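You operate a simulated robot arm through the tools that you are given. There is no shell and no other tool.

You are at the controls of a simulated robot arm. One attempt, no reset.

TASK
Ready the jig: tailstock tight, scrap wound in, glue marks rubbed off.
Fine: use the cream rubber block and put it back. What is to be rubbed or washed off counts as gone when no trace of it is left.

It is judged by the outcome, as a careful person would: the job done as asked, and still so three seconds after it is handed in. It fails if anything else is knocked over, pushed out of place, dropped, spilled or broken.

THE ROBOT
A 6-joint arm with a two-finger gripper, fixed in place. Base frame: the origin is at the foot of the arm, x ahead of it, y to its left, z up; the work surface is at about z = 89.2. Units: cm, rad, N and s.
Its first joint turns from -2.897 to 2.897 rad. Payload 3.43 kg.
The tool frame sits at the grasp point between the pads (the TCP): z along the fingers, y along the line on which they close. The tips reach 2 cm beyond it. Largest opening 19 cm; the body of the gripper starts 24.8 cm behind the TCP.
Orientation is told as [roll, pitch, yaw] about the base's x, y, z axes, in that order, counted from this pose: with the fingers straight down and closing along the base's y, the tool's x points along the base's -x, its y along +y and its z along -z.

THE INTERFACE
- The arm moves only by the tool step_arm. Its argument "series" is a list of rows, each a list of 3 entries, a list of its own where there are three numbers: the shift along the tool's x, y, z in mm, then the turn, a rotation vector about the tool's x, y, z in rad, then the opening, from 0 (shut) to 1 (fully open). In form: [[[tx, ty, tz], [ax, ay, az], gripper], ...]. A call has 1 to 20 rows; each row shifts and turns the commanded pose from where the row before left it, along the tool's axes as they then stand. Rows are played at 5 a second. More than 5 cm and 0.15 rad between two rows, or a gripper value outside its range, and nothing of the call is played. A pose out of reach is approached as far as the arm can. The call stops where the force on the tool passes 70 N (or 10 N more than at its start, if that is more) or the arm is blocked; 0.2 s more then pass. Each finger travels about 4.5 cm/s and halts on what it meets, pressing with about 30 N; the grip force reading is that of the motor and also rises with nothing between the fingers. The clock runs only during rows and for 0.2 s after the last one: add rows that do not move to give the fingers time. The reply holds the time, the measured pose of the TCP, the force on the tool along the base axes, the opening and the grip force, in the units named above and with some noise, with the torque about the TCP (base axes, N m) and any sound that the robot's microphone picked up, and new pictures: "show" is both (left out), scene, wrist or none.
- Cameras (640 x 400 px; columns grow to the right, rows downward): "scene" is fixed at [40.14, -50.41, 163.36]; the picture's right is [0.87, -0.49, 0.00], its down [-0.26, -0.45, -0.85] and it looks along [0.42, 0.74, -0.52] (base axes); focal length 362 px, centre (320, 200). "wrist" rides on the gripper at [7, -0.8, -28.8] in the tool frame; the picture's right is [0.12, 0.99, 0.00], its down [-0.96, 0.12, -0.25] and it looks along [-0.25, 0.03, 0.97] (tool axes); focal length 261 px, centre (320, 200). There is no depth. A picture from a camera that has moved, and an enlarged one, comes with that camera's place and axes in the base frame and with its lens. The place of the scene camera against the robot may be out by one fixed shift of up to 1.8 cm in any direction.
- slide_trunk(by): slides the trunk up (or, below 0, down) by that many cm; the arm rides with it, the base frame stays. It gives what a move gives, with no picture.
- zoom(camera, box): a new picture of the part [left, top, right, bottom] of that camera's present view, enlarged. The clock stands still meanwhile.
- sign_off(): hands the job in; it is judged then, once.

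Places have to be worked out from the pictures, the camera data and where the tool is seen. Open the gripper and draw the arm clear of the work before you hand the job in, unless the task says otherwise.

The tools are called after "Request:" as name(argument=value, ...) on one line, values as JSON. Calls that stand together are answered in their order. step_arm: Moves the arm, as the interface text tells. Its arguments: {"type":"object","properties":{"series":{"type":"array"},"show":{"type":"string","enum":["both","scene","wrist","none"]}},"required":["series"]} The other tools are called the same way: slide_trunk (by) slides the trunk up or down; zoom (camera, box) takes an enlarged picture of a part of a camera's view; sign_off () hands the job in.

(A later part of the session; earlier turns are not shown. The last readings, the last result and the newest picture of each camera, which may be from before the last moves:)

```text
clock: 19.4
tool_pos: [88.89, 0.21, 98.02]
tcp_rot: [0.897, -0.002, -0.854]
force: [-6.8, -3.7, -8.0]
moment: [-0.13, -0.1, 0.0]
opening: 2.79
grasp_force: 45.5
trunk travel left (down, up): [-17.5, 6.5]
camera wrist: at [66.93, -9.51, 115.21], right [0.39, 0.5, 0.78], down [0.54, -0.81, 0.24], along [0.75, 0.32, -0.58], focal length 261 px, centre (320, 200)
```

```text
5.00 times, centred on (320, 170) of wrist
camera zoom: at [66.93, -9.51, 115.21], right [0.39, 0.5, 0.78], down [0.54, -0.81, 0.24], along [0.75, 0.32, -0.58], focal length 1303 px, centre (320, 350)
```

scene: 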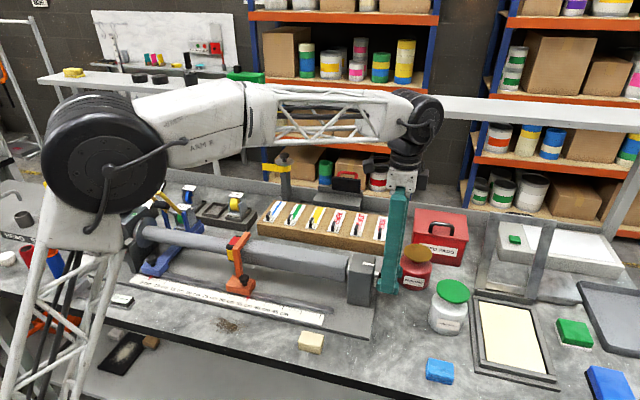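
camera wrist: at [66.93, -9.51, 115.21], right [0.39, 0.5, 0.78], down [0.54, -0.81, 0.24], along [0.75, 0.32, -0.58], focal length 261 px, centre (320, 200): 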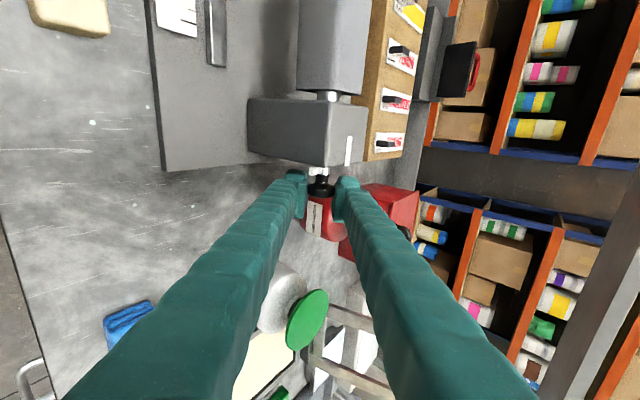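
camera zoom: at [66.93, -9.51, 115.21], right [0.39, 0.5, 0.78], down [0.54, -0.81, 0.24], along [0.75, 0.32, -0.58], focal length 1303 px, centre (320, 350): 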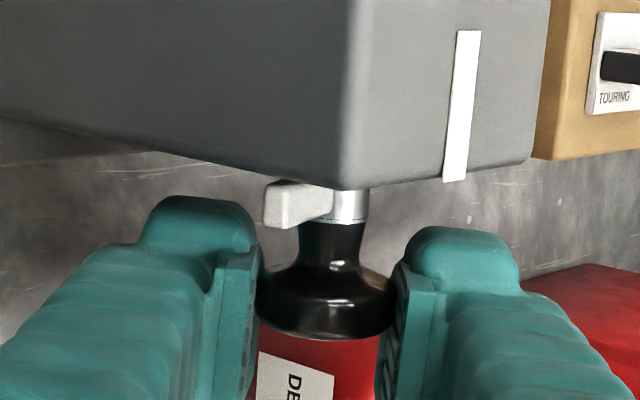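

The grip is good and the pointer is horizontal toward the front. Next is the third stroke.

Request:
step_arm(series=[[[0, 0, 0], [0.1, 0, 0], 0.1], [[0, 0, 0], [0.1, 0, 0], 0.1], [[0, 0, 0], [0.1, 0, 0], 0.1], [[0, 0, 0], [0.1, 0, 0], 0.1], [[0, 0, 0], [0.1, 0, 0], 0.1], [[0, 0, 0], [0.1, 0, 0], 0.1], [[0, 0, 0], [0.1, 0, 0], 0.1], [[0, 0, 0], [0.1, 0, 0], 0.1], [[0, 0, 0], [0.1, 0, 0], 0.1], [[0, 0, 0], [0, 0, 0], 0.1]], show="wrist")

Request:
zoom(camera="wrist", box=[270, 130, 370, 210])

Request:
zoom(camera="scene", box=[335, 240, 399, 300])

```text
clock: 21.6
tool_pos: [88.91, 0.15, 97.93]
tcp_rot: [-0.003, 0.001, -0.855]
force: [-6.8, -18.6, -17.1]
moment: [-0.24, -0.24, -0.09]
opening: 2.76
grasp_force: 45.5
trunk travel left (down, up): [-17.5, 6.5]
camera wrist: at [83.74, 5.03, 126.68], right [0.67, 0.74, 0.0], down [0.72, -0.65, 0.25], along [0.18, -0.17, -0.97], focal length 261 px, centre (320, 200)
```

wrist: 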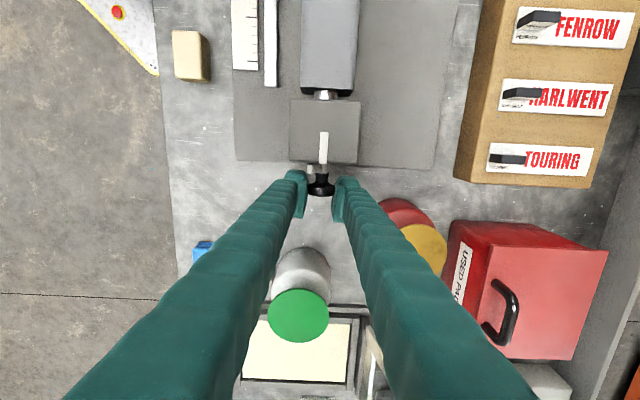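

```text
5.00 times, centred on (320, 170) of wrist
camera zoom: at [83.74, 5.03, 126.68], right [0.67, 0.74, 0.0], down [0.72, -0.65, 0.25], along [0.18, -0.17, -0.97], focal length 1303 px, centre (320, 350)
```

zoom: 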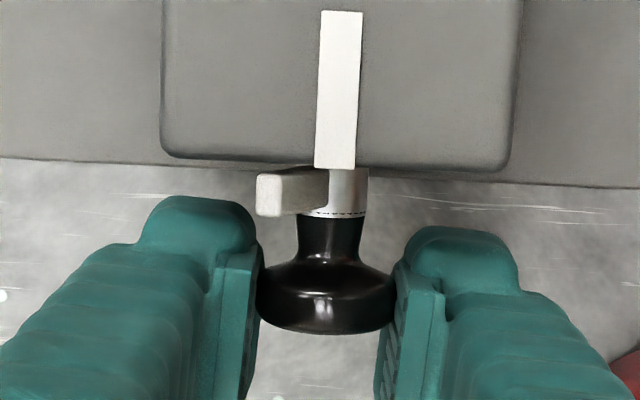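

```text
6.67 times, centred on (367, 270) of scene
camera zoom: at [40.14, -50.41, 163.36], right [0.87, -0.49, 0.0], down [-0.26, -0.45, -0.85], along [0.42, 0.74, -0.52], focal length 2413 px, centre (7, -267)
```

zoom: 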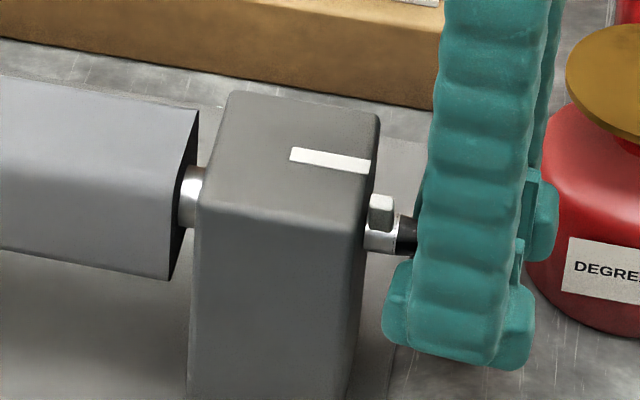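

The pointer is now about 35° short of the mark. I'll release, go back 0.6 rad, regrip and turn 0.55 rad, then check.

Request:
step_arm(series=[[[0, 0, 0], [0, 0, 0], 0.32], [[0, 0, 0], [0, 0, 0], 0.32], [[0, 0, 0], [0, 0, 0], 0.32], [[0, 0, 0], [-0.15, 0, 0], 0.32], [[0, 0, 0], [-0.15, 0, 0], 0.32], [[0, 0, 0], [-0.15, 0, 0], 0.32], [[0, 0, 0], [-0.15, 0, 0], 0.32], [[0, 0, 0], [0, 0, 0], 0.1], [[0, 0, 0], [0, 0, 0], 0.1], [[0, 0, 0], [0, 0, 0], 0.1], [[0, 0, 0], [0, 0, 0], 0.1], [[0, 0, 0], [0.11, 0, 0], 0.1], [[0, 0, 0], [0.11, 0, 0], 0.1], [[0, 0, 0], [0.11, 0, 0], 0.1], [[0, 0, 0], [0.11, 0, 0], 0.1], [[0, 0, 0], [0.11, 0, 0], 0.1], [[0, 0, 0], [0, 0, 0], 0.1]], show="wrist")

Request:
zoom(camera="wrist", box=[270, 130, 370, 210])

Request:
zoom(camera="scene", box=[335, 240, 399, 300])

```text
clock: 25.2
tool_pos: [88.82, 0.14, 97.91]
tcp_rot: [0.045, 0.002, -0.854]
force: [-9.3, -11.7, -26.6]
moment: [-0.05, -0.64, -0.05]
opening: 2.76
grasp_force: 45.4
trunk travel left (down, up): [-17.5, 6.5]
camera wrist: at [82.69, 4.13, 126.55], right [0.67, 0.74, 0.04], down [0.71, -0.66, 0.25], along [0.22, -0.14, -0.97], focal length 261 px, centre (320, 200)
```

wrist: 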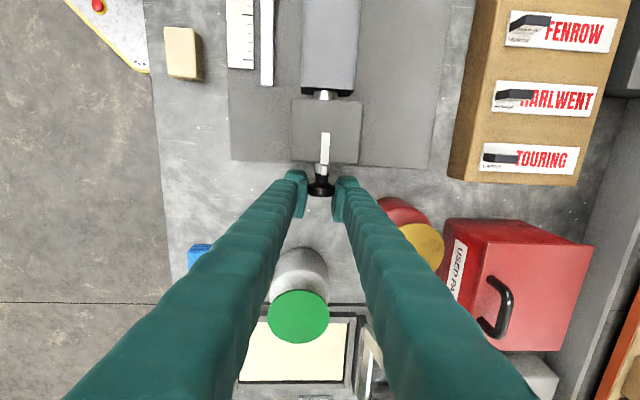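

```text
5.00 times, centred on (320, 170) of wrist
camera zoom: at [82.69, 4.13, 126.55], right [0.67, 0.74, 0.04], down [0.71, -0.66, 0.25], along [0.22, -0.14, -0.97], focal length 1303 px, centre (320, 350)
```

zoom: 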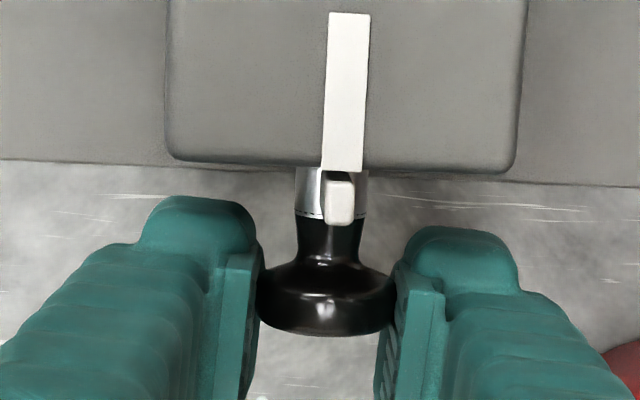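

```text
6.67 times, centred on (367, 270) of scene
camera zoom: at [40.14, -50.41, 163.36], right [0.87, -0.49, 0.0], down [-0.26, -0.45, -0.85], along [0.42, 0.74, -0.52], focal length 2413 px, centre (7, -267)
```

zoom: 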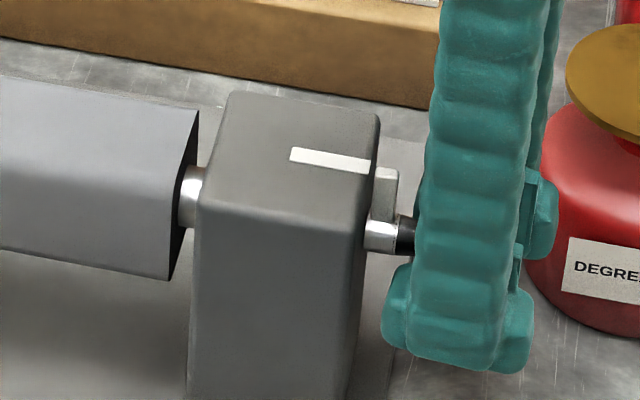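

The pointer is now lined up with the white mark and the resisting torque has risen to about 0.45 Nm. I'll nudge it slightly further to confirm it's at its stop.

Request:
step_arm(series=[[[0, 0, 0], [0.03, 0, 0], 0.1], [[0, 0, 0], [0.03, 0, 0], 0.1], [[0, 0, 0], [0, 0, 0], 0.1]], show="none")

Request:
zoom(camera="wrist", box=[270, 130, 370, 210])

Request:
zoom(camera="scene", box=[335, 240, 399, 300])

```text
clock: 26.0
tool_pos: [88.77, 0.18, 97.96]
tcp_rot: [-0.014, 0.003, -0.854]
force: [-15.5, -15.8, -33.3]
moment: [0.01, -0.5, 0.08]
opening: 2.78
grasp_force: 45.2
trunk travel left (down, up): [-17.5, 6.5]
```

```text
5.00 times, centred on (320, 170) of wrist
camera zoom: at [83.97, 5.22, 126.65], right [0.67, 0.74, -0.01], down [0.72, -0.65, 0.24], along [0.17, -0.17, -0.97], focal length 1303 px, centre (320, 350)
```

zoom: 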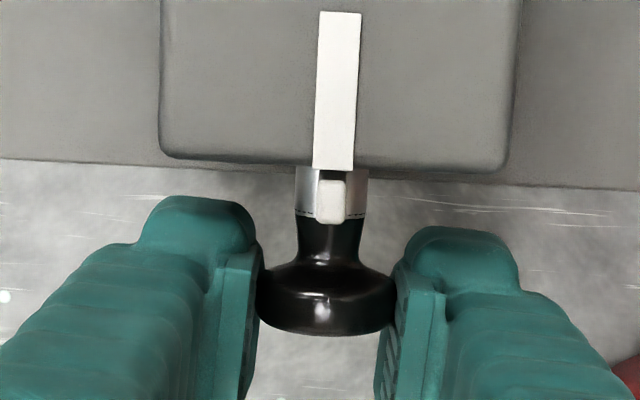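

```text
6.67 times, centred on (367, 270) of scene
camera zoom: at [40.14, -50.41, 163.36], right [0.87, -0.49, 0.0], down [-0.26, -0.45, -0.85], along [0.42, 0.74, -0.52], focal length 2413 px, centre (7, -267)
```

zoom: 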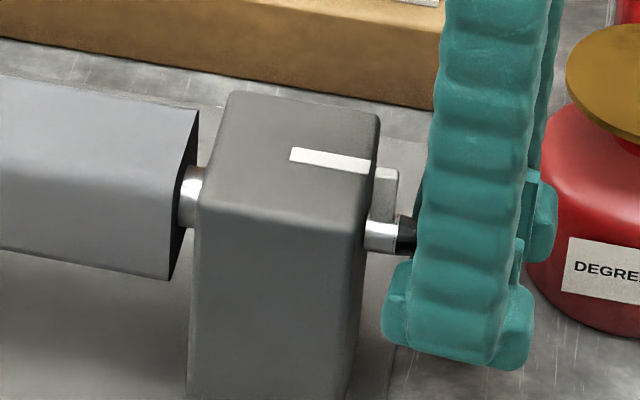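

The pointer didn't move with the extra nudge, so it's hard against its stop and on the mark: the tailstock is tight. I'll release and lift away toward the base.

Request:
step_arm(series=[[[0, 0, 0], [0, 0, 0], 0.4], [[0, 0, 0], [0, 0, 0], 0.4], [[0, 0, 0], [0, 0, 0], 0.4], [[0, 0, -40], [0, 0, 0], 0.4], [[0, 0, -40], [0, 0, 0], 0.4], [[0, -25, -35], [0, 0, 0], 0.4], [[0, -30, -35], [0, 0, 0], 0.4], [[0, -30, -35], [0, 0, 0], 0.4], [[0, -30, -35], [0, 0, 0], 0.4], [[0, 0, 0], [0, 0, -0.146], 0.4], [[0, 0, 0], [0, 0, -0.146], 0.4], [[0, 0, 0], [0, 0, -0.146], 0.4], [[0, 0, 0], [0, 0, -0.146], 0.4], [[0, 0, 0], [0, 0, -0.146], 0.4], [[0, 0, 0], [0, 0, -0.146], 0.4], [[0, 0, 0], [0, 0, -0.146], 0.4], [[0, 0, 0], [0, 0, -0.146], 0.4], [[0, 0, 0], [0, 0, -0.146], 0.4], [[0, 0, 0], [0, 0, -0.146], 0.4]])

Request:
zoom(camera="scene", box=[335, 240, 399, 300])

```text
clock: 30.0
tool_pos: [80.31, -7.04, 120.16]
tcp_rot: [-0.002, 0.012, 0.608]
force: [-0.4, 1.1, -0.5]
moment: [-0.01, 0.01, 0.0]
opening: 7.61
grasp_force: 0.0
trunk travel left (down, up): [-17.5, 6.5]
camera wrist: at [75.4, -11.53, 149.01], right [-0.67, 0.75, 0.0], down [0.73, 0.65, 0.24], along [0.18, 0.16, -0.97], focal length 261 px, centre (320, 200)
```

scene: 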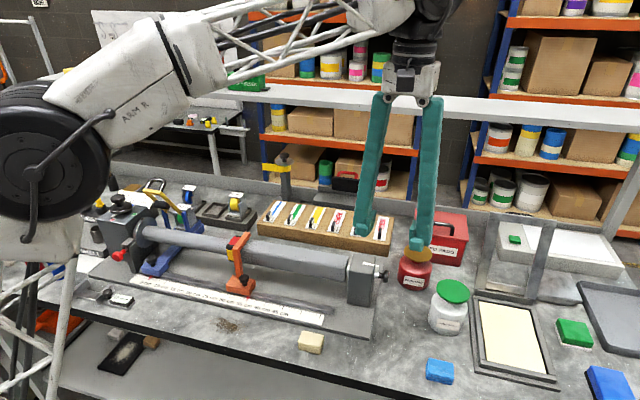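
wrist: 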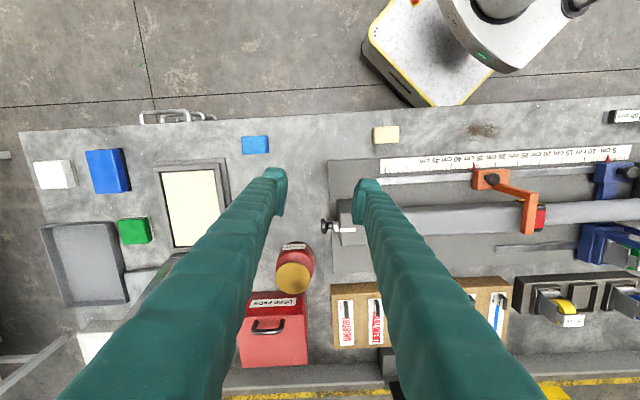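

```text
6.67 times, centred on (367, 270) of scene
camera zoom: at [40.14, -50.41, 163.36], right [0.87, -0.49, 0.0], down [-0.26, -0.45, -0.85], along [0.42, 0.74, -0.52], focal length 2413 px, centre (7, -267)
```

zoom: 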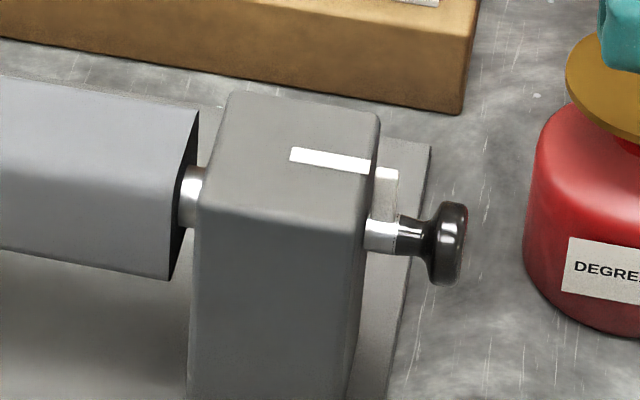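

The tailstock stays on the mark after release. Now I'll move across at the same height toward the winder post for a close look.

Request:
step_arm(series=[[[-17.3, 42.8, 0], [0, 0, 0], 0.4], [[-17.3, 42.8, 0], [0, 0, 0], 0.4], [[-17.3, 42.8, 0], [0, 0, 0], 0.4], [[-17.3, 42.8, 0], [0, 0, 0], 0.4], [[-17.3, 42.8, 0], [0, 0, 0], 0.4], [[-17.3, 42.8, 0], [0, 0, 0], 0.4], [[-17.3, 42.8, 0], [0, 0, 0], 0.4], [[-17.3, 42.8, 0], [0, 0, 0], 0.4], [[-17.3, 42.8, 0], [0, 0, 0], 0.4], [[-17.3, 42.8, 0], [0, 0, 0], 0.4], [[-17.3, 42.8, 0], [0, 0, 0], 0.4], [[-17.3, 42.8, 0], [0, 0, 0], 0.4], [[0, 0, 0], [0, 0, 0], 0.4]])

```text
clock: 32.8
tool_pos: [68.14, 47.11, 119.88]
tcp_rot: [-0.002, 0.013, 0.606]
force: [0.9, -0.6, 0.2]
moment: [-0.07, 0.01, 0.01]
opening: 7.6
grasp_force: 0.0
trunk travel left (down, up): [-17.5, 6.5]
camera wrist: at [63.24, 42.63, 148.73], right [-0.66, 0.75, 0.0], down [0.73, 0.65, 0.24], along [0.18, 0.16, -0.97], focal length 261 px, centre (320, 200)
```

scene: 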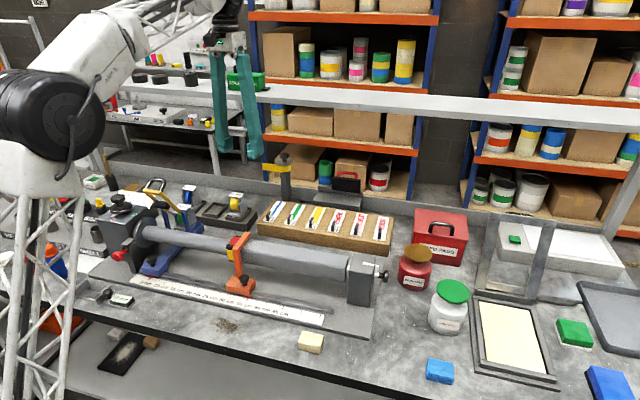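
wrist: 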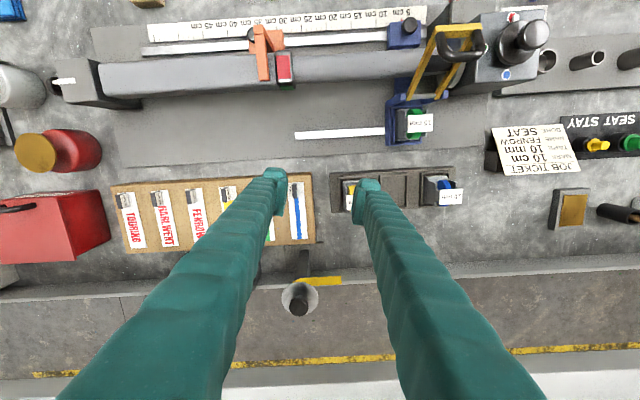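

The spool and tape tail show clearly between the fingers, so I'll zoom in.

Request:
zoom(camera="wrist", box=[255, 245, 365, 325])

Request:
zoom(camera="scene", box=[255, 145, 319, 215])

```text
5.00 times, centred on (310, 285) of wrist
camera zoom: at [63.24, 42.63, 148.73], right [-0.66, 0.75, 0.0], down [0.73, 0.65, 0.24], along [0.18, 0.16, -0.97], focal length 1303 px, centre (370, -225)
```

zoom: 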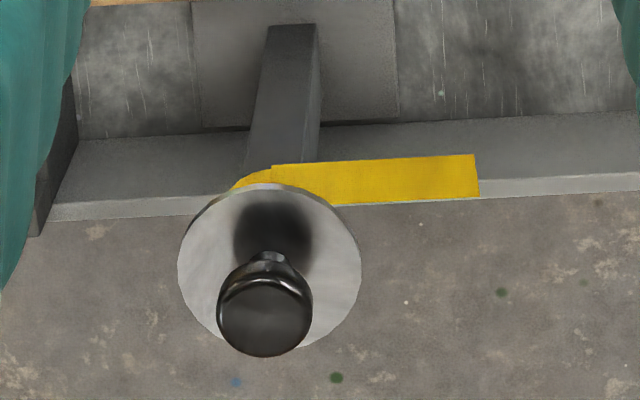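

```text
5.71 times, centred on (287, 180) of scene
camera zoom: at [40.14, -50.41, 163.36], right [0.87, -0.49, 0.0], down [-0.26, -0.45, -0.85], along [0.42, 0.74, -0.52], focal length 2068 px, centre (509, 314)
```

zoom: 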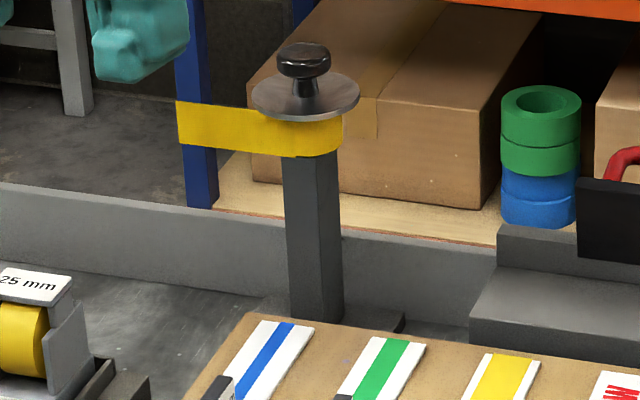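

The tape leaves the spool on its front side, so winding in is counter-clockwise from above. Triangulated, the cap centre is about (87.8,59.5,108.9) and the disc top about 106.3. That's beyond vertical reach, so I'll tilt the tool 0.7 rad outward, turn it to the start of a stroke and stop short of the cap.

Request:
step_arm(series=[[[0, 0, 0], [0, 0, 0.13], 0.32], [[0, 0, 0], [0, 0, 0.13], 0.32], [[0, 0, 0], [0, 0, 0.13], 0.32], [[0, 0, 0], [0, 0, 0.13], 0.32], [[0, 0, 0], [0, 0, 0.13], 0.32], [[0, 0, 0], [0, 0, 0.13], 0.32], [[0, 0, 0], [0, 0, 0.13], 0.32], [[0, 0, 0], [0, -0.1425, 0], 0.32], [[0, 0, 0], [0, -0.1425, 0], 0.32], [[0, 0, 0], [0, -0.1425, 0], 0.32], [[0, 0, 0], [0, -0.1425, 0], 0.32], [[0, 0, 0], [0, -0.1425, 0], 0.32], [[0, 0, 0], [0, 0, 0], 0.32]])

```text
clock: 35.6
tool_pos: [68.2, 47.11, 119.95]
tcp_rot: [-0.014, -0.707, -0.296]
force: [-0.1, 0.2, -0.5]
moment: [0.0, -0.01, 0.01]
opening: 6.1
grasp_force: 0.1
trunk travel left (down, up): [-17.5, 6.5]
camera wrist: at [45.07, 53.56, 137.13], right [0.21, 0.97, -0.09], down [0.58, -0.05, 0.81], along [0.79, -0.22, -0.58], focal length 261 px, centre (320, 200)
```

scene: 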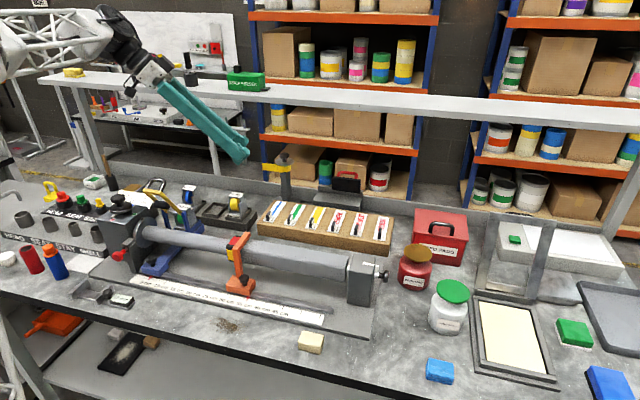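
wrist: 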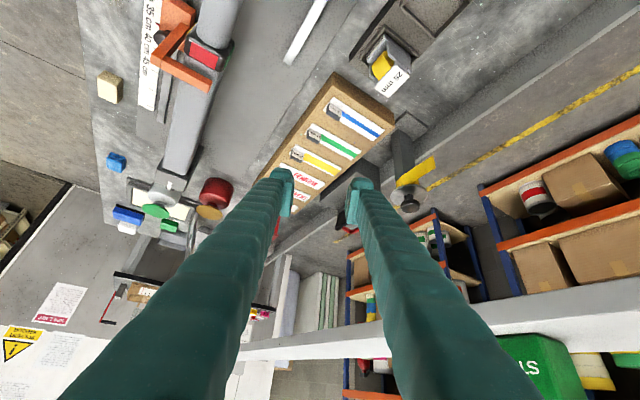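

The cap sits where expected. I'll move to the pre-grasp point about 9 cm short of it.

Request:
step_arm(series=[[[-8.8, 35.6, 15.8], [0, 0, 0], 0.32], [[-8.8, 35.6, 15.8], [0, 0, 0], 0.32], [[-8.8, 35.6, 15.8], [0, 0, 0], 0.32], [[-8.8, 35.6, 15.8], [0, 0, 0], 0.32], [[-8.8, 35.6, 15.8], [0, 0, 0], 0.32], [[0, 0, 0], [0, 0, 0], 0.32]])

Request:
zoom(camera="wrist", box=[260, 110, 380, 210])

Request:
zoom(camera="scene", box=[235, 125, 335, 215])

```text
clock: 36.5
tool_pos: [76.02, 55.7, 117.73]
tcp_rot: [-0.024, -0.7, -0.293]
force: [-38.6, -34.7, -8.2]
moment: [3.67, -5.3, 5.14]
opening: 5.1
grasp_force: 0.1
trunk travel left (down, up): [-17.5, 6.5]
stopped in row 4: the force on the tool passed its limit at 102 N (the readings are from after the stop); the commanded pose is now the measured one
camera wrist: at [53.17, 62.51, 135.16], right [0.21, 0.97, -0.09], down [0.59, -0.05, 0.81], along [0.78, -0.23, -0.58], focal length 261 px, centre (320, 200)
```

scene: 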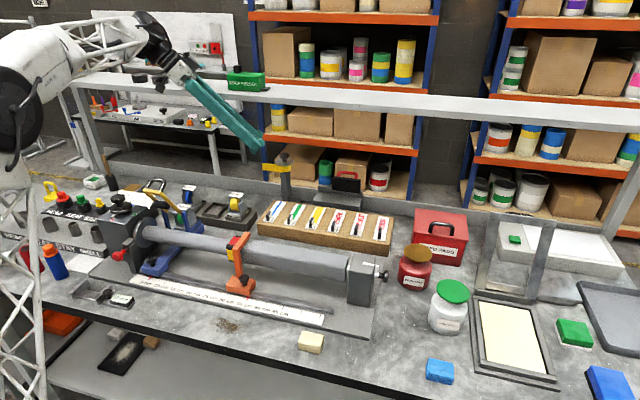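
wrist: 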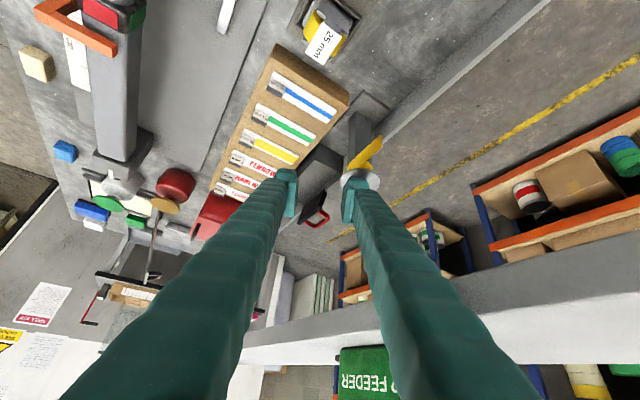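

```text
4.00 times, centred on (320, 160) of wrist
camera zoom: at [53.17, 62.51, 135.16], right [0.21, 0.97, -0.09], down [0.59, -0.05, 0.81], along [0.78, -0.23, -0.58], focal length 1043 px, centre (320, 360)
```

zoom: 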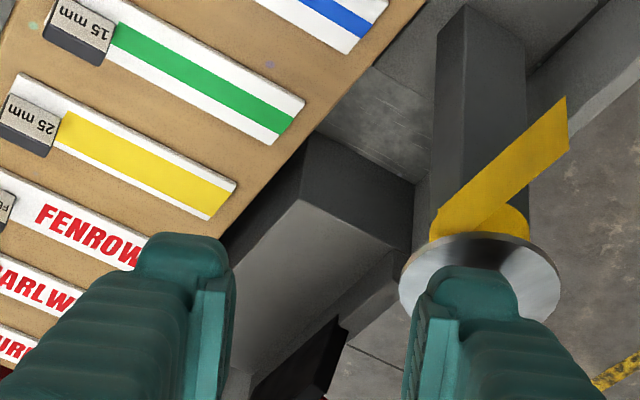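

```text
4.44 times, centred on (285, 170) of scene
camera zoom: at [40.14, -50.41, 163.36], right [0.87, -0.49, 0.0], down [-0.26, -0.45, -0.85], along [0.42, 0.74, -0.52], focal length 1609 px, centre (476, 333)
```

zoom: 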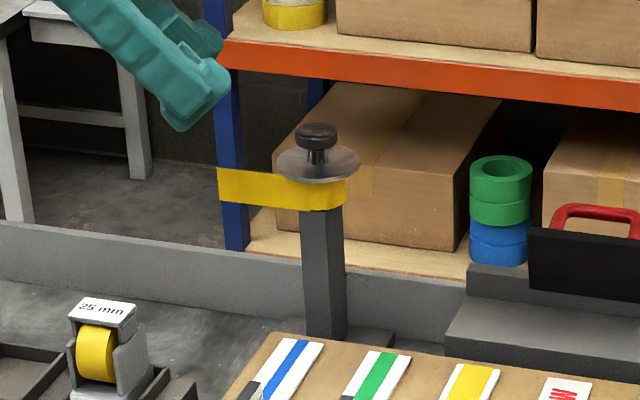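

I hit something that wasn't in my map: the long white overhead shelf hangs over the back of the bench, and the gripper body touched its front edge at about z 133. I'll back off along the way I came and check that nothing on the shelf moved.

Request:
step_arm(series=[[[8.8, -35.6, -5], [0, 0, 0], 0.32], [[8.8, -35.6, -15.8], [0, 0, 0], 0.32], [[8.8, -35.6, -15.8], [0, 0, 0], 0.32], [[0, 0, 0], [0, 0, 0], 0.32]])

Request:
zoom(camera="scene", box=[40, 50, 280, 200])

Request:
zoom(camera="wrist", box=[220, 200, 640, 400])

```text
clock: 37.5
tool_pos: [68.86, 47.03, 118.95]
tcp_rot: [-0.021, -0.702, -0.291]
force: [1.6, -0.3, 0.3]
moment: [0.02, 0.01, 0.01]
opening: 6.07
grasp_force: 0.0
trunk travel left (down, up): [-17.5, 6.5]
camera wrist: at [46.08, 53.75, 136.37], right [0.21, 0.97, -0.09], down [0.59, -0.05, 0.81], along [0.78, -0.23, -0.58], focal length 261 px, centre (320, 200)
```

scene: 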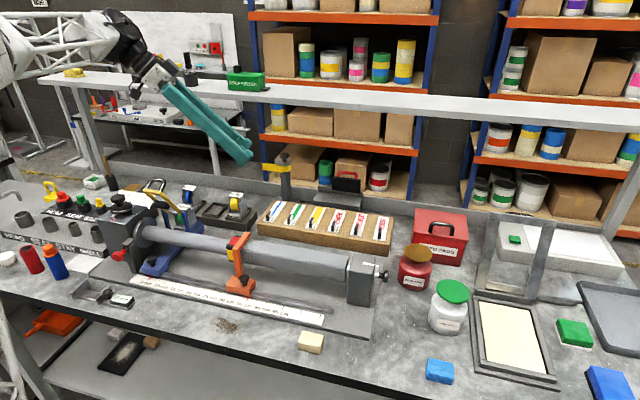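
wrist: 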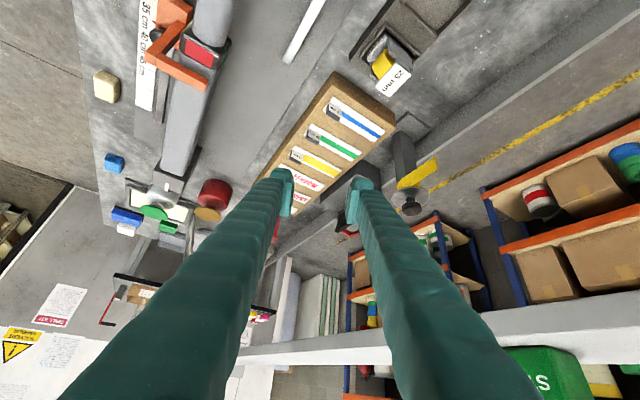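

```text
2.67 times, centred on (160, 125) of scene
camera zoom: at [40.14, -50.41, 163.36], right [0.87, -0.49, 0.0], down [-0.26, -0.45, -0.85], along [0.42, 0.74, -0.52], focal length 965 px, centre (747, 400)
```

zoom: 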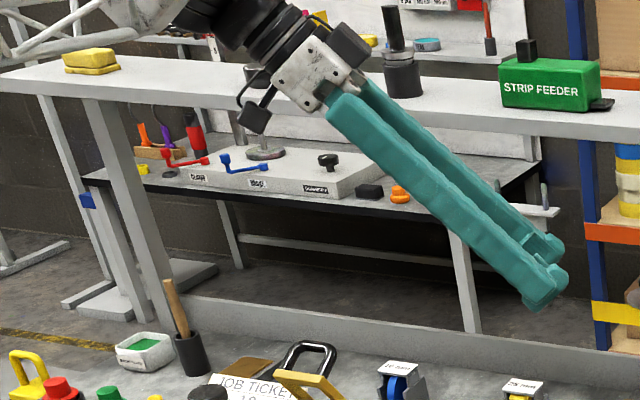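

```text
1.52 times, centred on (430, 300) of wrist
camera zoom: at [46.08, 53.75, 136.37], right [0.21, 0.97, -0.09], down [0.59, -0.05, 0.81], along [0.78, -0.23, -0.58], focal length 397 px, centre (152, 48)
```

zoom: 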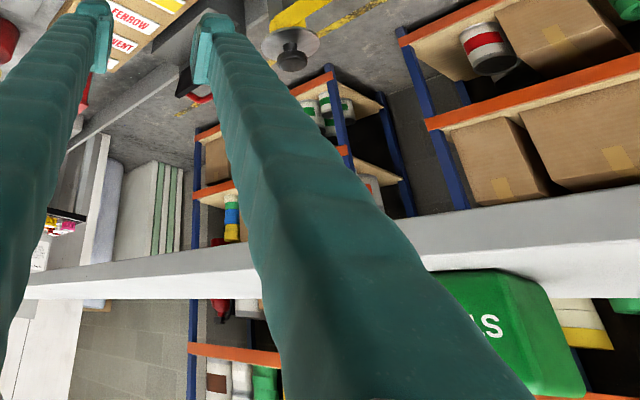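

Nothing on the shelf moved: the green feeder and other items match the first picture. I need the shelf's exact edge before planning a way in under it.

Request:
zoom(camera="scene", box=[220, 60, 320, 130])

Request:
zoom(camera="wrist", box=[420, 270, 560, 400])

Request:
zoom(camera="scene", box=[540, 80, 640, 250])

```text
5.71 times, centred on (270, 95) of scene
camera zoom: at [40.14, -50.41, 163.36], right [0.87, -0.49, 0.0], down [-0.26, -0.45, -0.85], along [0.42, 0.74, -0.52], focal length 2068 px, centre (606, 800)
```

zoom: 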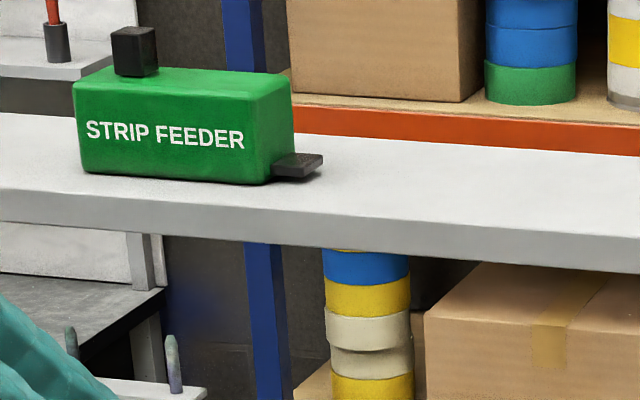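

```text
3.08 times, centred on (490, 335) of wrist
camera zoom: at [46.08, 53.75, 136.37], right [0.21, 0.97, -0.09], down [0.59, -0.05, 0.81], along [0.78, -0.23, -0.58], focal length 802 px, centre (-203, -215)
```

zoom: 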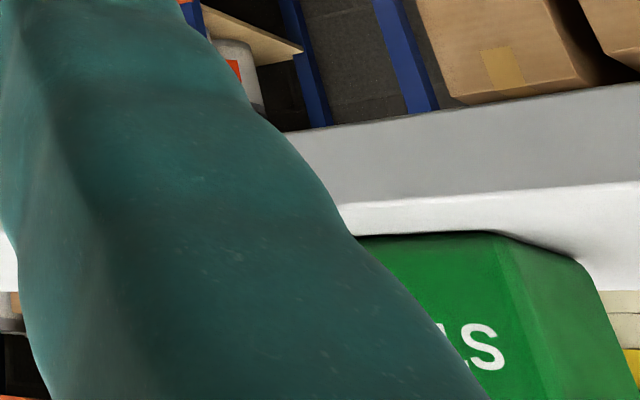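

```text
2.35 times, centred on (590, 165) of scene
camera zoom: at [40.14, -50.41, 163.36], right [0.87, -0.49, 0.0], down [-0.26, -0.45, -0.85], along [0.42, 0.74, -0.52], focal length 852 px, centre (-315, 282)
```

zoom: 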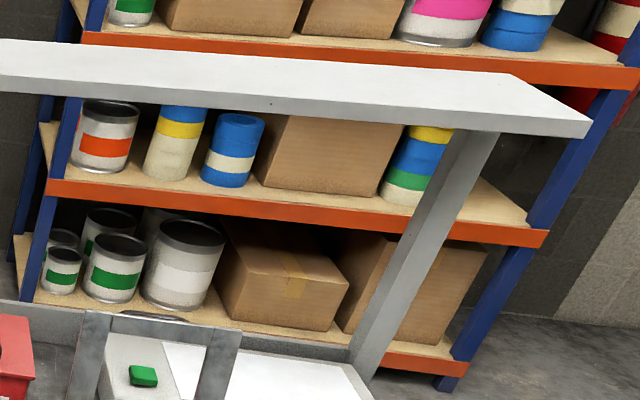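

From the contact point, the shelf's front-bottom edge is about 14 cm in front of the spool axis and 21 cm above the cap. A flatter tool tilt of about 1.1 rad passes well beneath it. I'll tilt and turn first, then slide toward the pre-grasp point.

Request:
step_arm(series=[[[0, 0, 0], [0, -0.1333, 0], 0.32], [[0, 0, 0], [0, -0.1333, 0], 0.32], [[0, 0, 0], [0, -0.1333, 0], 0.32], [[0, 0, 0], [-0.0847, 0, -0.0431], 0.32], [[0, 0, 0], [-0.0847, 0, -0.0431], 0.32], [[2.1, 35.8, 25.4], [0, 0, 0], 0.32], [[2.1, 35.8, 25.4], [0, 0, 0], 0.32], [[0, 0, 0], [0, 0, 0], 0.32]])

```text
clock: 39.3
tool_pos: [74.08, 53.82, 116.04]
tcp_rot: [-0.037, -1.096, -0.082]
force: [0.2, 0.3, 0.2]
moment: [-0.09, 0.01, -0.01]
opening: 6.1
grasp_force: 0.0
trunk travel left (down, up): [-17.5, 6.5]
camera wrist: at [45.44, 56.48, 122.85], right [0.06, 0.99, -0.12], down [0.23, 0.11, 0.97], along [0.97, -0.09, -0.22], focal length 261 px, centre (320, 200)
```

scene: 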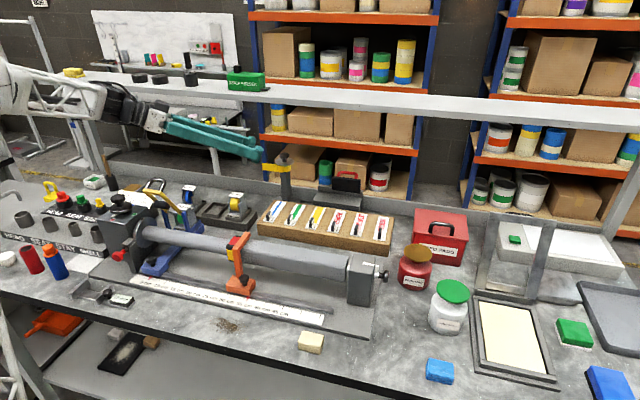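
wrist: 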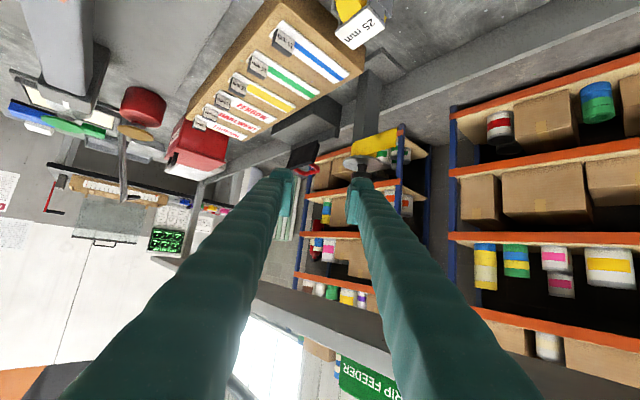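

The tool is now under the shelf level with clear room. I'll zoom on the spool from this flat angle to refine the cap's position.

Request:
zoom(camera="wrist", box=[290, 110, 410, 210])

Request:
zoom(camera="scene", box=[235, 125, 335, 215])

```text
4.00 times, centred on (350, 160) of wrist
camera zoom: at [45.44, 56.48, 122.85], right [0.06, 0.99, -0.12], down [0.23, 0.11, 0.97], along [0.97, -0.09, -0.22], focal length 1043 px, centre (200, 360)
```

zoom: 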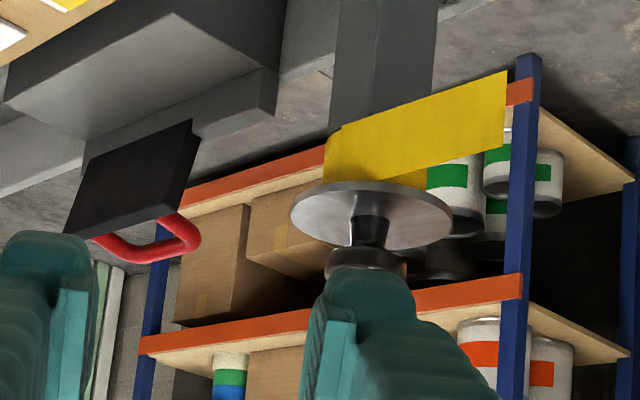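

```text
4.44 times, centred on (285, 170) of scene
camera zoom: at [40.14, -50.41, 163.36], right [0.87, -0.49, 0.0], down [-0.26, -0.45, -0.85], along [0.42, 0.74, -0.52], focal length 1609 px, centre (476, 333)
```

zoom: 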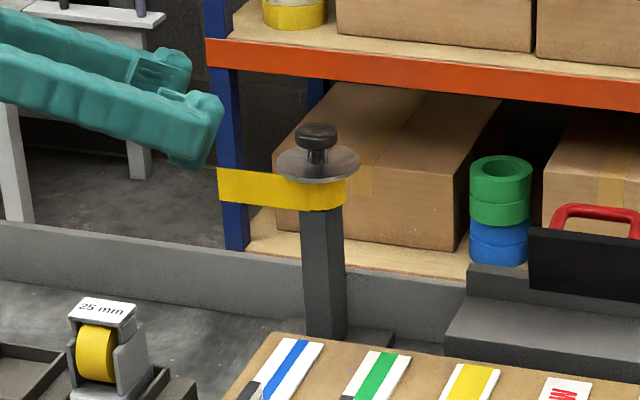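

The refined axis is about (87.8,59.3) with the disc at 106.1. I'll move to just in front of the cap and check alignment before going in.

Request:
step_arm(series=[[[0.9, 33, 29.5], [0, 0, 0], 0.32], [[0.9, 33, 29.5], [0, 0, 0], 0.32], [[0, 0, 20], [0, 0, 0], 0.32], [[0, 0, 0], [0, 0, 0], 0.32]])

Request:
zoom(camera="wrist", box=[250, 110, 390, 220])

Request:
zoom(camera="scene", box=[235, 125, 335, 215])

```text
clock: 40.3
tool_pos: [81.69, 59.41, 112.08]
tcp_rot: [-0.038, -1.096, -0.081]
force: [0.0, 0.7, 0.1]
moment: [-0.04, 0.02, -0.01]
opening: 6.09
grasp_force: 0.1
trunk travel left (down, up): [-17.5, 6.5]
camera wrist: at [53.08, 62.15, 118.89], right [0.06, 0.99, -0.12], down [0.23, 0.11, 0.97], along [0.97, -0.09, -0.22], focal length 261 px, centre (320, 200)
```

scene: 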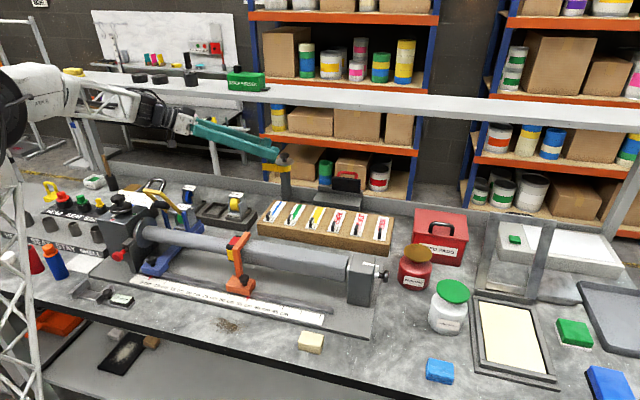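
wrist: 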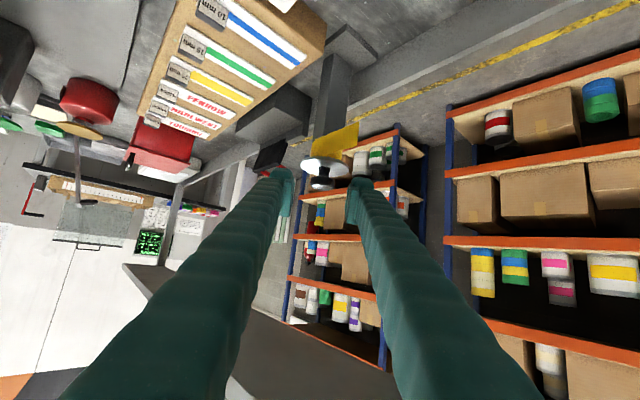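

```text
3.64 times, centred on (320, 165) of wrist
camera zoom: at [53.08, 62.15, 118.89], right [0.06, 0.99, -0.12], down [0.23, 0.11, 0.97], along [0.97, -0.09, -0.22], focal length 948 px, centre (320, 327)
```

zoom: 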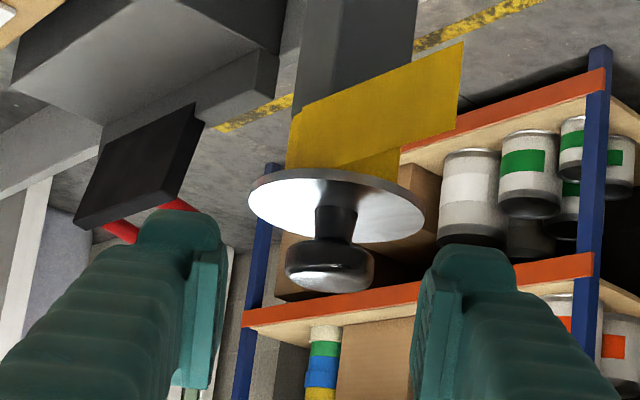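

```text
4.44 times, centred on (285, 170) of scene
camera zoom: at [40.14, -50.41, 163.36], right [0.87, -0.49, 0.0], down [-0.26, -0.45, -0.85], along [0.42, 0.74, -0.52], focal length 1609 px, centre (476, 333)
```

zoom: 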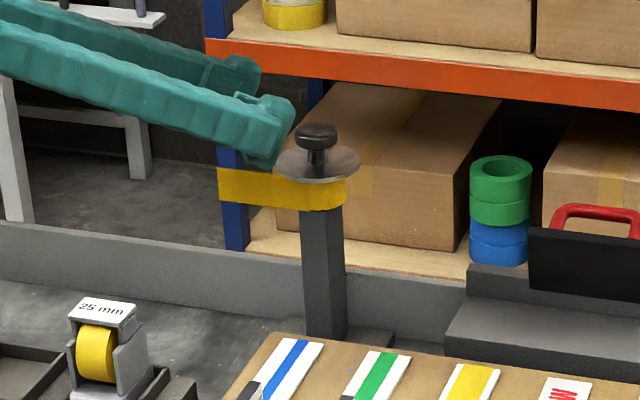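

Alignment is good: the cap is about 3 mm to one side and 6.9 cm ahead, and the lower finger corners will clear the disc by roughly 4 mm. I'll advance and close on the cap.

Request:
step_arm(series=[[[0, 3, 20], [0, 0, 0], 0.32], [[0, 0, 20], [0, 0, 0], 0.32], [[0, 0, 19], [0, 0, 0], 0.32], [[0, 0, 0], [0, 0, 0], 0.1], [[0, 0, 0], [0, 0, 0], 0.1], [[0, 0, 0], [0, 0, 0], 0.1], [[0, 0, 0], [0, 0, 0], 0.1]])

Request:
zoom(camera="wrist", box=[250, 110, 390, 220])

Request:
zoom(camera="scene", box=[235, 125, 335, 215])

```text
clock: 41.9
tool_pos: [87.03, 59.12, 109.41]
tcp_rot: [-0.039, -1.098, -0.083]
force: [2.3, 3.5, 1.5]
moment: [0.02, 0.0, 0.04]
opening: 3.27
grasp_force: 44.8
trunk travel left (down, up): [-17.5, 6.5]
camera wrist: at [58.37, 61.78, 116.21], right [0.06, 0.99, -0.12], down [0.23, 0.11, 0.97], along [0.97, -0.09, -0.22], focal length 261 px, centre (320, 200)
```

scene: 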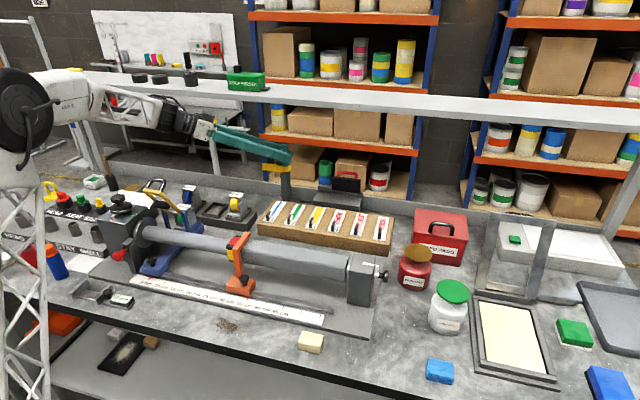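
wrist: 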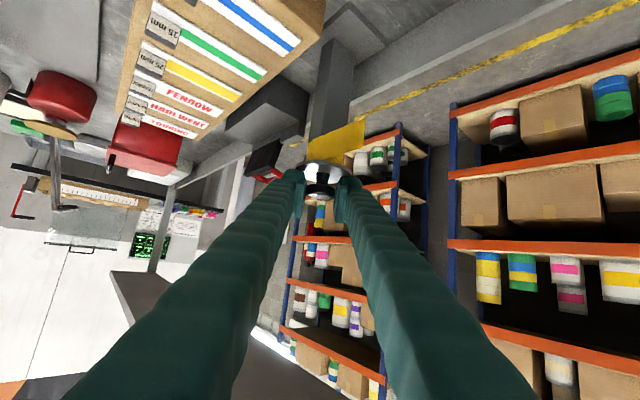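

```text
3.64 times, centred on (320, 165) of wrist
camera zoom: at [58.37, 61.78, 116.21], right [0.06, 0.99, -0.12], down [0.23, 0.11, 0.97], along [0.97, -0.09, -0.22], focal length 948 px, centre (320, 327)
```

zoom: 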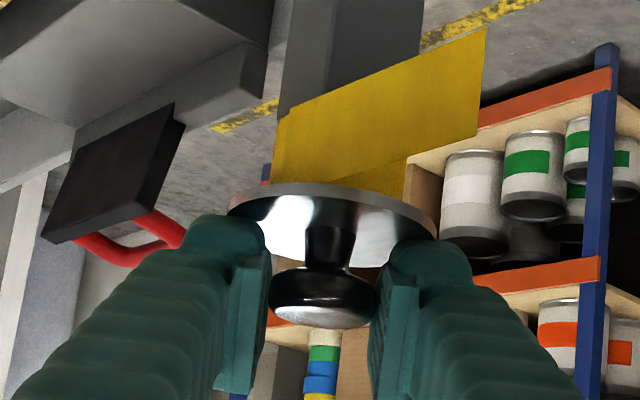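

```text
4.44 times, centred on (285, 170) of scene
camera zoom: at [40.14, -50.41, 163.36], right [0.87, -0.49, 0.0], down [-0.26, -0.45, -0.85], along [0.42, 0.74, -0.52], focal length 1609 px, centre (476, 333)
```

zoom: 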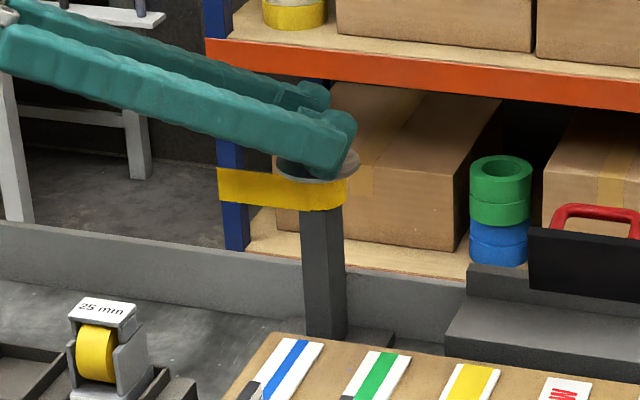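

The cap is gripped at 3.27 cm. I'll rotate counter-clockwise about the spool's vertical axis in small steps and watch the tape.

Request:
step_arm(series=[[[0, -0.72, 0], [-0.089, 0, -0.0456], 0.1], [[0, -0.72, 0], [-0.089, 0, -0.0456], 0.1], [[0, -0.72, 0], [-0.089, 0, -0.0456], 0.1], [[0, -0.72, 0], [-0.089, 0, -0.0456], 0.1], [[0, 0, 0], [0, 0, 0], 0.1]])

Request:
zoom(camera="wrist", box=[250, 110, 390, 220])

Request:
zoom(camera="scene", box=[235, 125, 335, 215])

```text
clock: 43.1
tool_pos: [86.91, 58.97, 109.4]
tcp_rot: [-0.034, -1.091, 0.319]
force: [1.1, 24.6, 0.5]
moment: [0.06, -0.07, 0.07]
opening: 3.29
grasp_force: 45.0
trunk travel left (down, up): [-17.5, 6.5]
camera wrist: at [59.66, 50.2, 116.42], right [-0.33, 0.94, -0.12], down [0.18, 0.19, 0.97], along [0.93, 0.3, -0.23], focal length 261 px, centre (320, 200)
```

scene: 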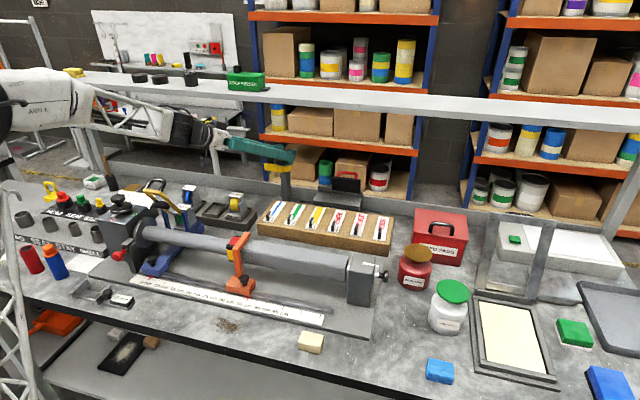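
wrist: 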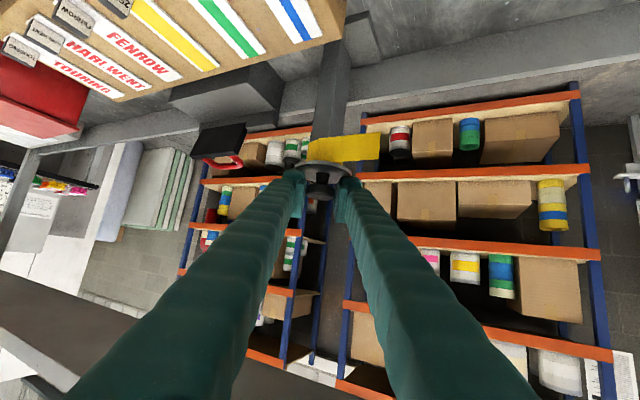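

```text
3.64 times, centred on (320, 165) of wrist
camera zoom: at [59.66, 50.2, 116.42], right [-0.33, 0.94, -0.12], down [0.18, 0.19, 0.97], along [0.93, 0.3, -0.23], focal length 948 px, centre (320, 327)
```

zoom: 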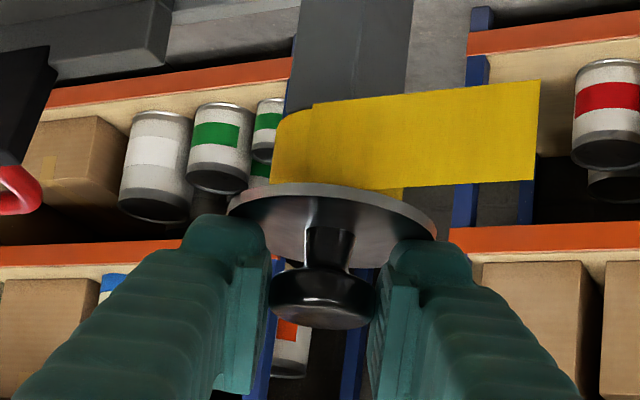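

```text
4.44 times, centred on (285, 170) of scene
camera zoom: at [40.14, -50.41, 163.36], right [0.87, -0.49, 0.0], down [-0.26, -0.45, -0.85], along [0.42, 0.74, -0.52], focal length 1609 px, centre (476, 333)
```

zoom: 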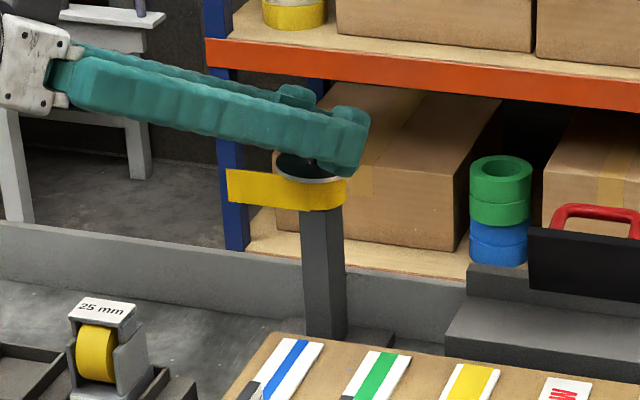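

The tape end moved in, about 11 zoom pixels for 0.4 rad, so the direction is right. I'm easing the small side force by dropping the sideways shift, and continuing the stroke.

Request:
step_arm(series=[[[0, 0.5, 0], [-0.089, 0, -0.0456], 0.1], [[0, 0, 0], [-0.089, 0, -0.0456], 0.1], [[0, 0, 0], [-0.089, 0, -0.0456], 0.1], [[0, 0, 0], [-0.089, 0, -0.0456], 0.1], [[0, -0.3, 0], [-0.089, 0, -0.0456], 0.1], [[0, 0, 0], [0, 0, 0], 0.1]])

Request:
zoom(camera="scene", box=[235, 125, 335, 215])

```text
clock: 44.5
tool_pos: [86.97, 58.73, 109.45]
tcp_rot: [-0.023, -1.078, 0.754]
force: [10.4, 26.1, 28.7]
moment: [0.48, -0.1, 0.06]
opening: 3.26
grasp_force: 45.1
out of reach, approached as far as the arm can: row 4
trunk travel left (down, up): [-17.5, 6.5]
camera wrist: at [66.2, 39.02, 116.82], right [-0.71, 0.7, -0.12], down [0.09, 0.25, 0.96], along [0.7, 0.67, -0.24], focal length 261 px, centre (320, 200)
```

scene: 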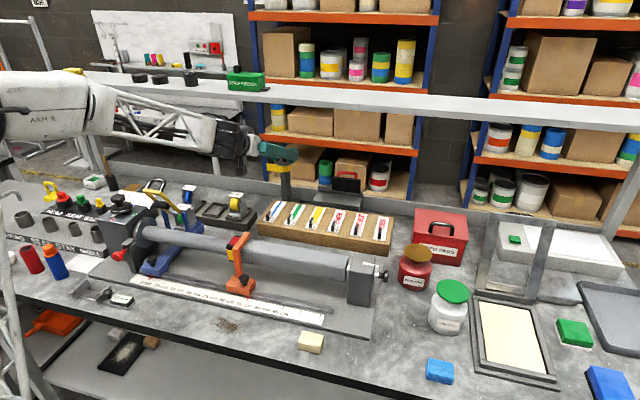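
wrist: 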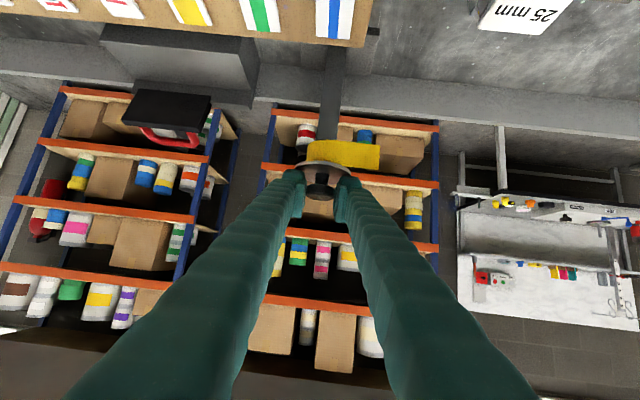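

```text
4.44 times, centred on (285, 170) of scene
camera zoom: at [40.14, -50.41, 163.36], right [0.87, -0.49, 0.0], down [-0.26, -0.45, -0.85], along [0.42, 0.74, -0.52], focal length 1609 px, centre (476, 333)
```

zoom: 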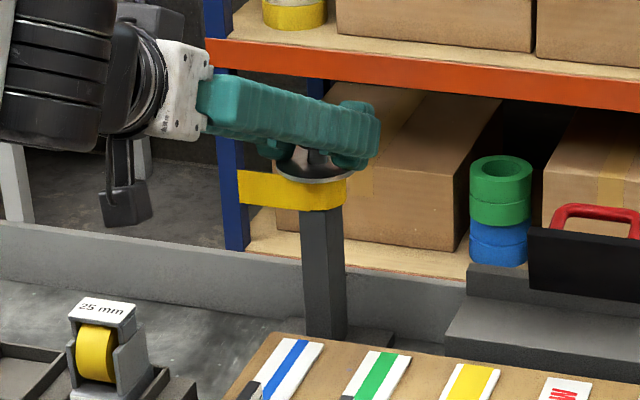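

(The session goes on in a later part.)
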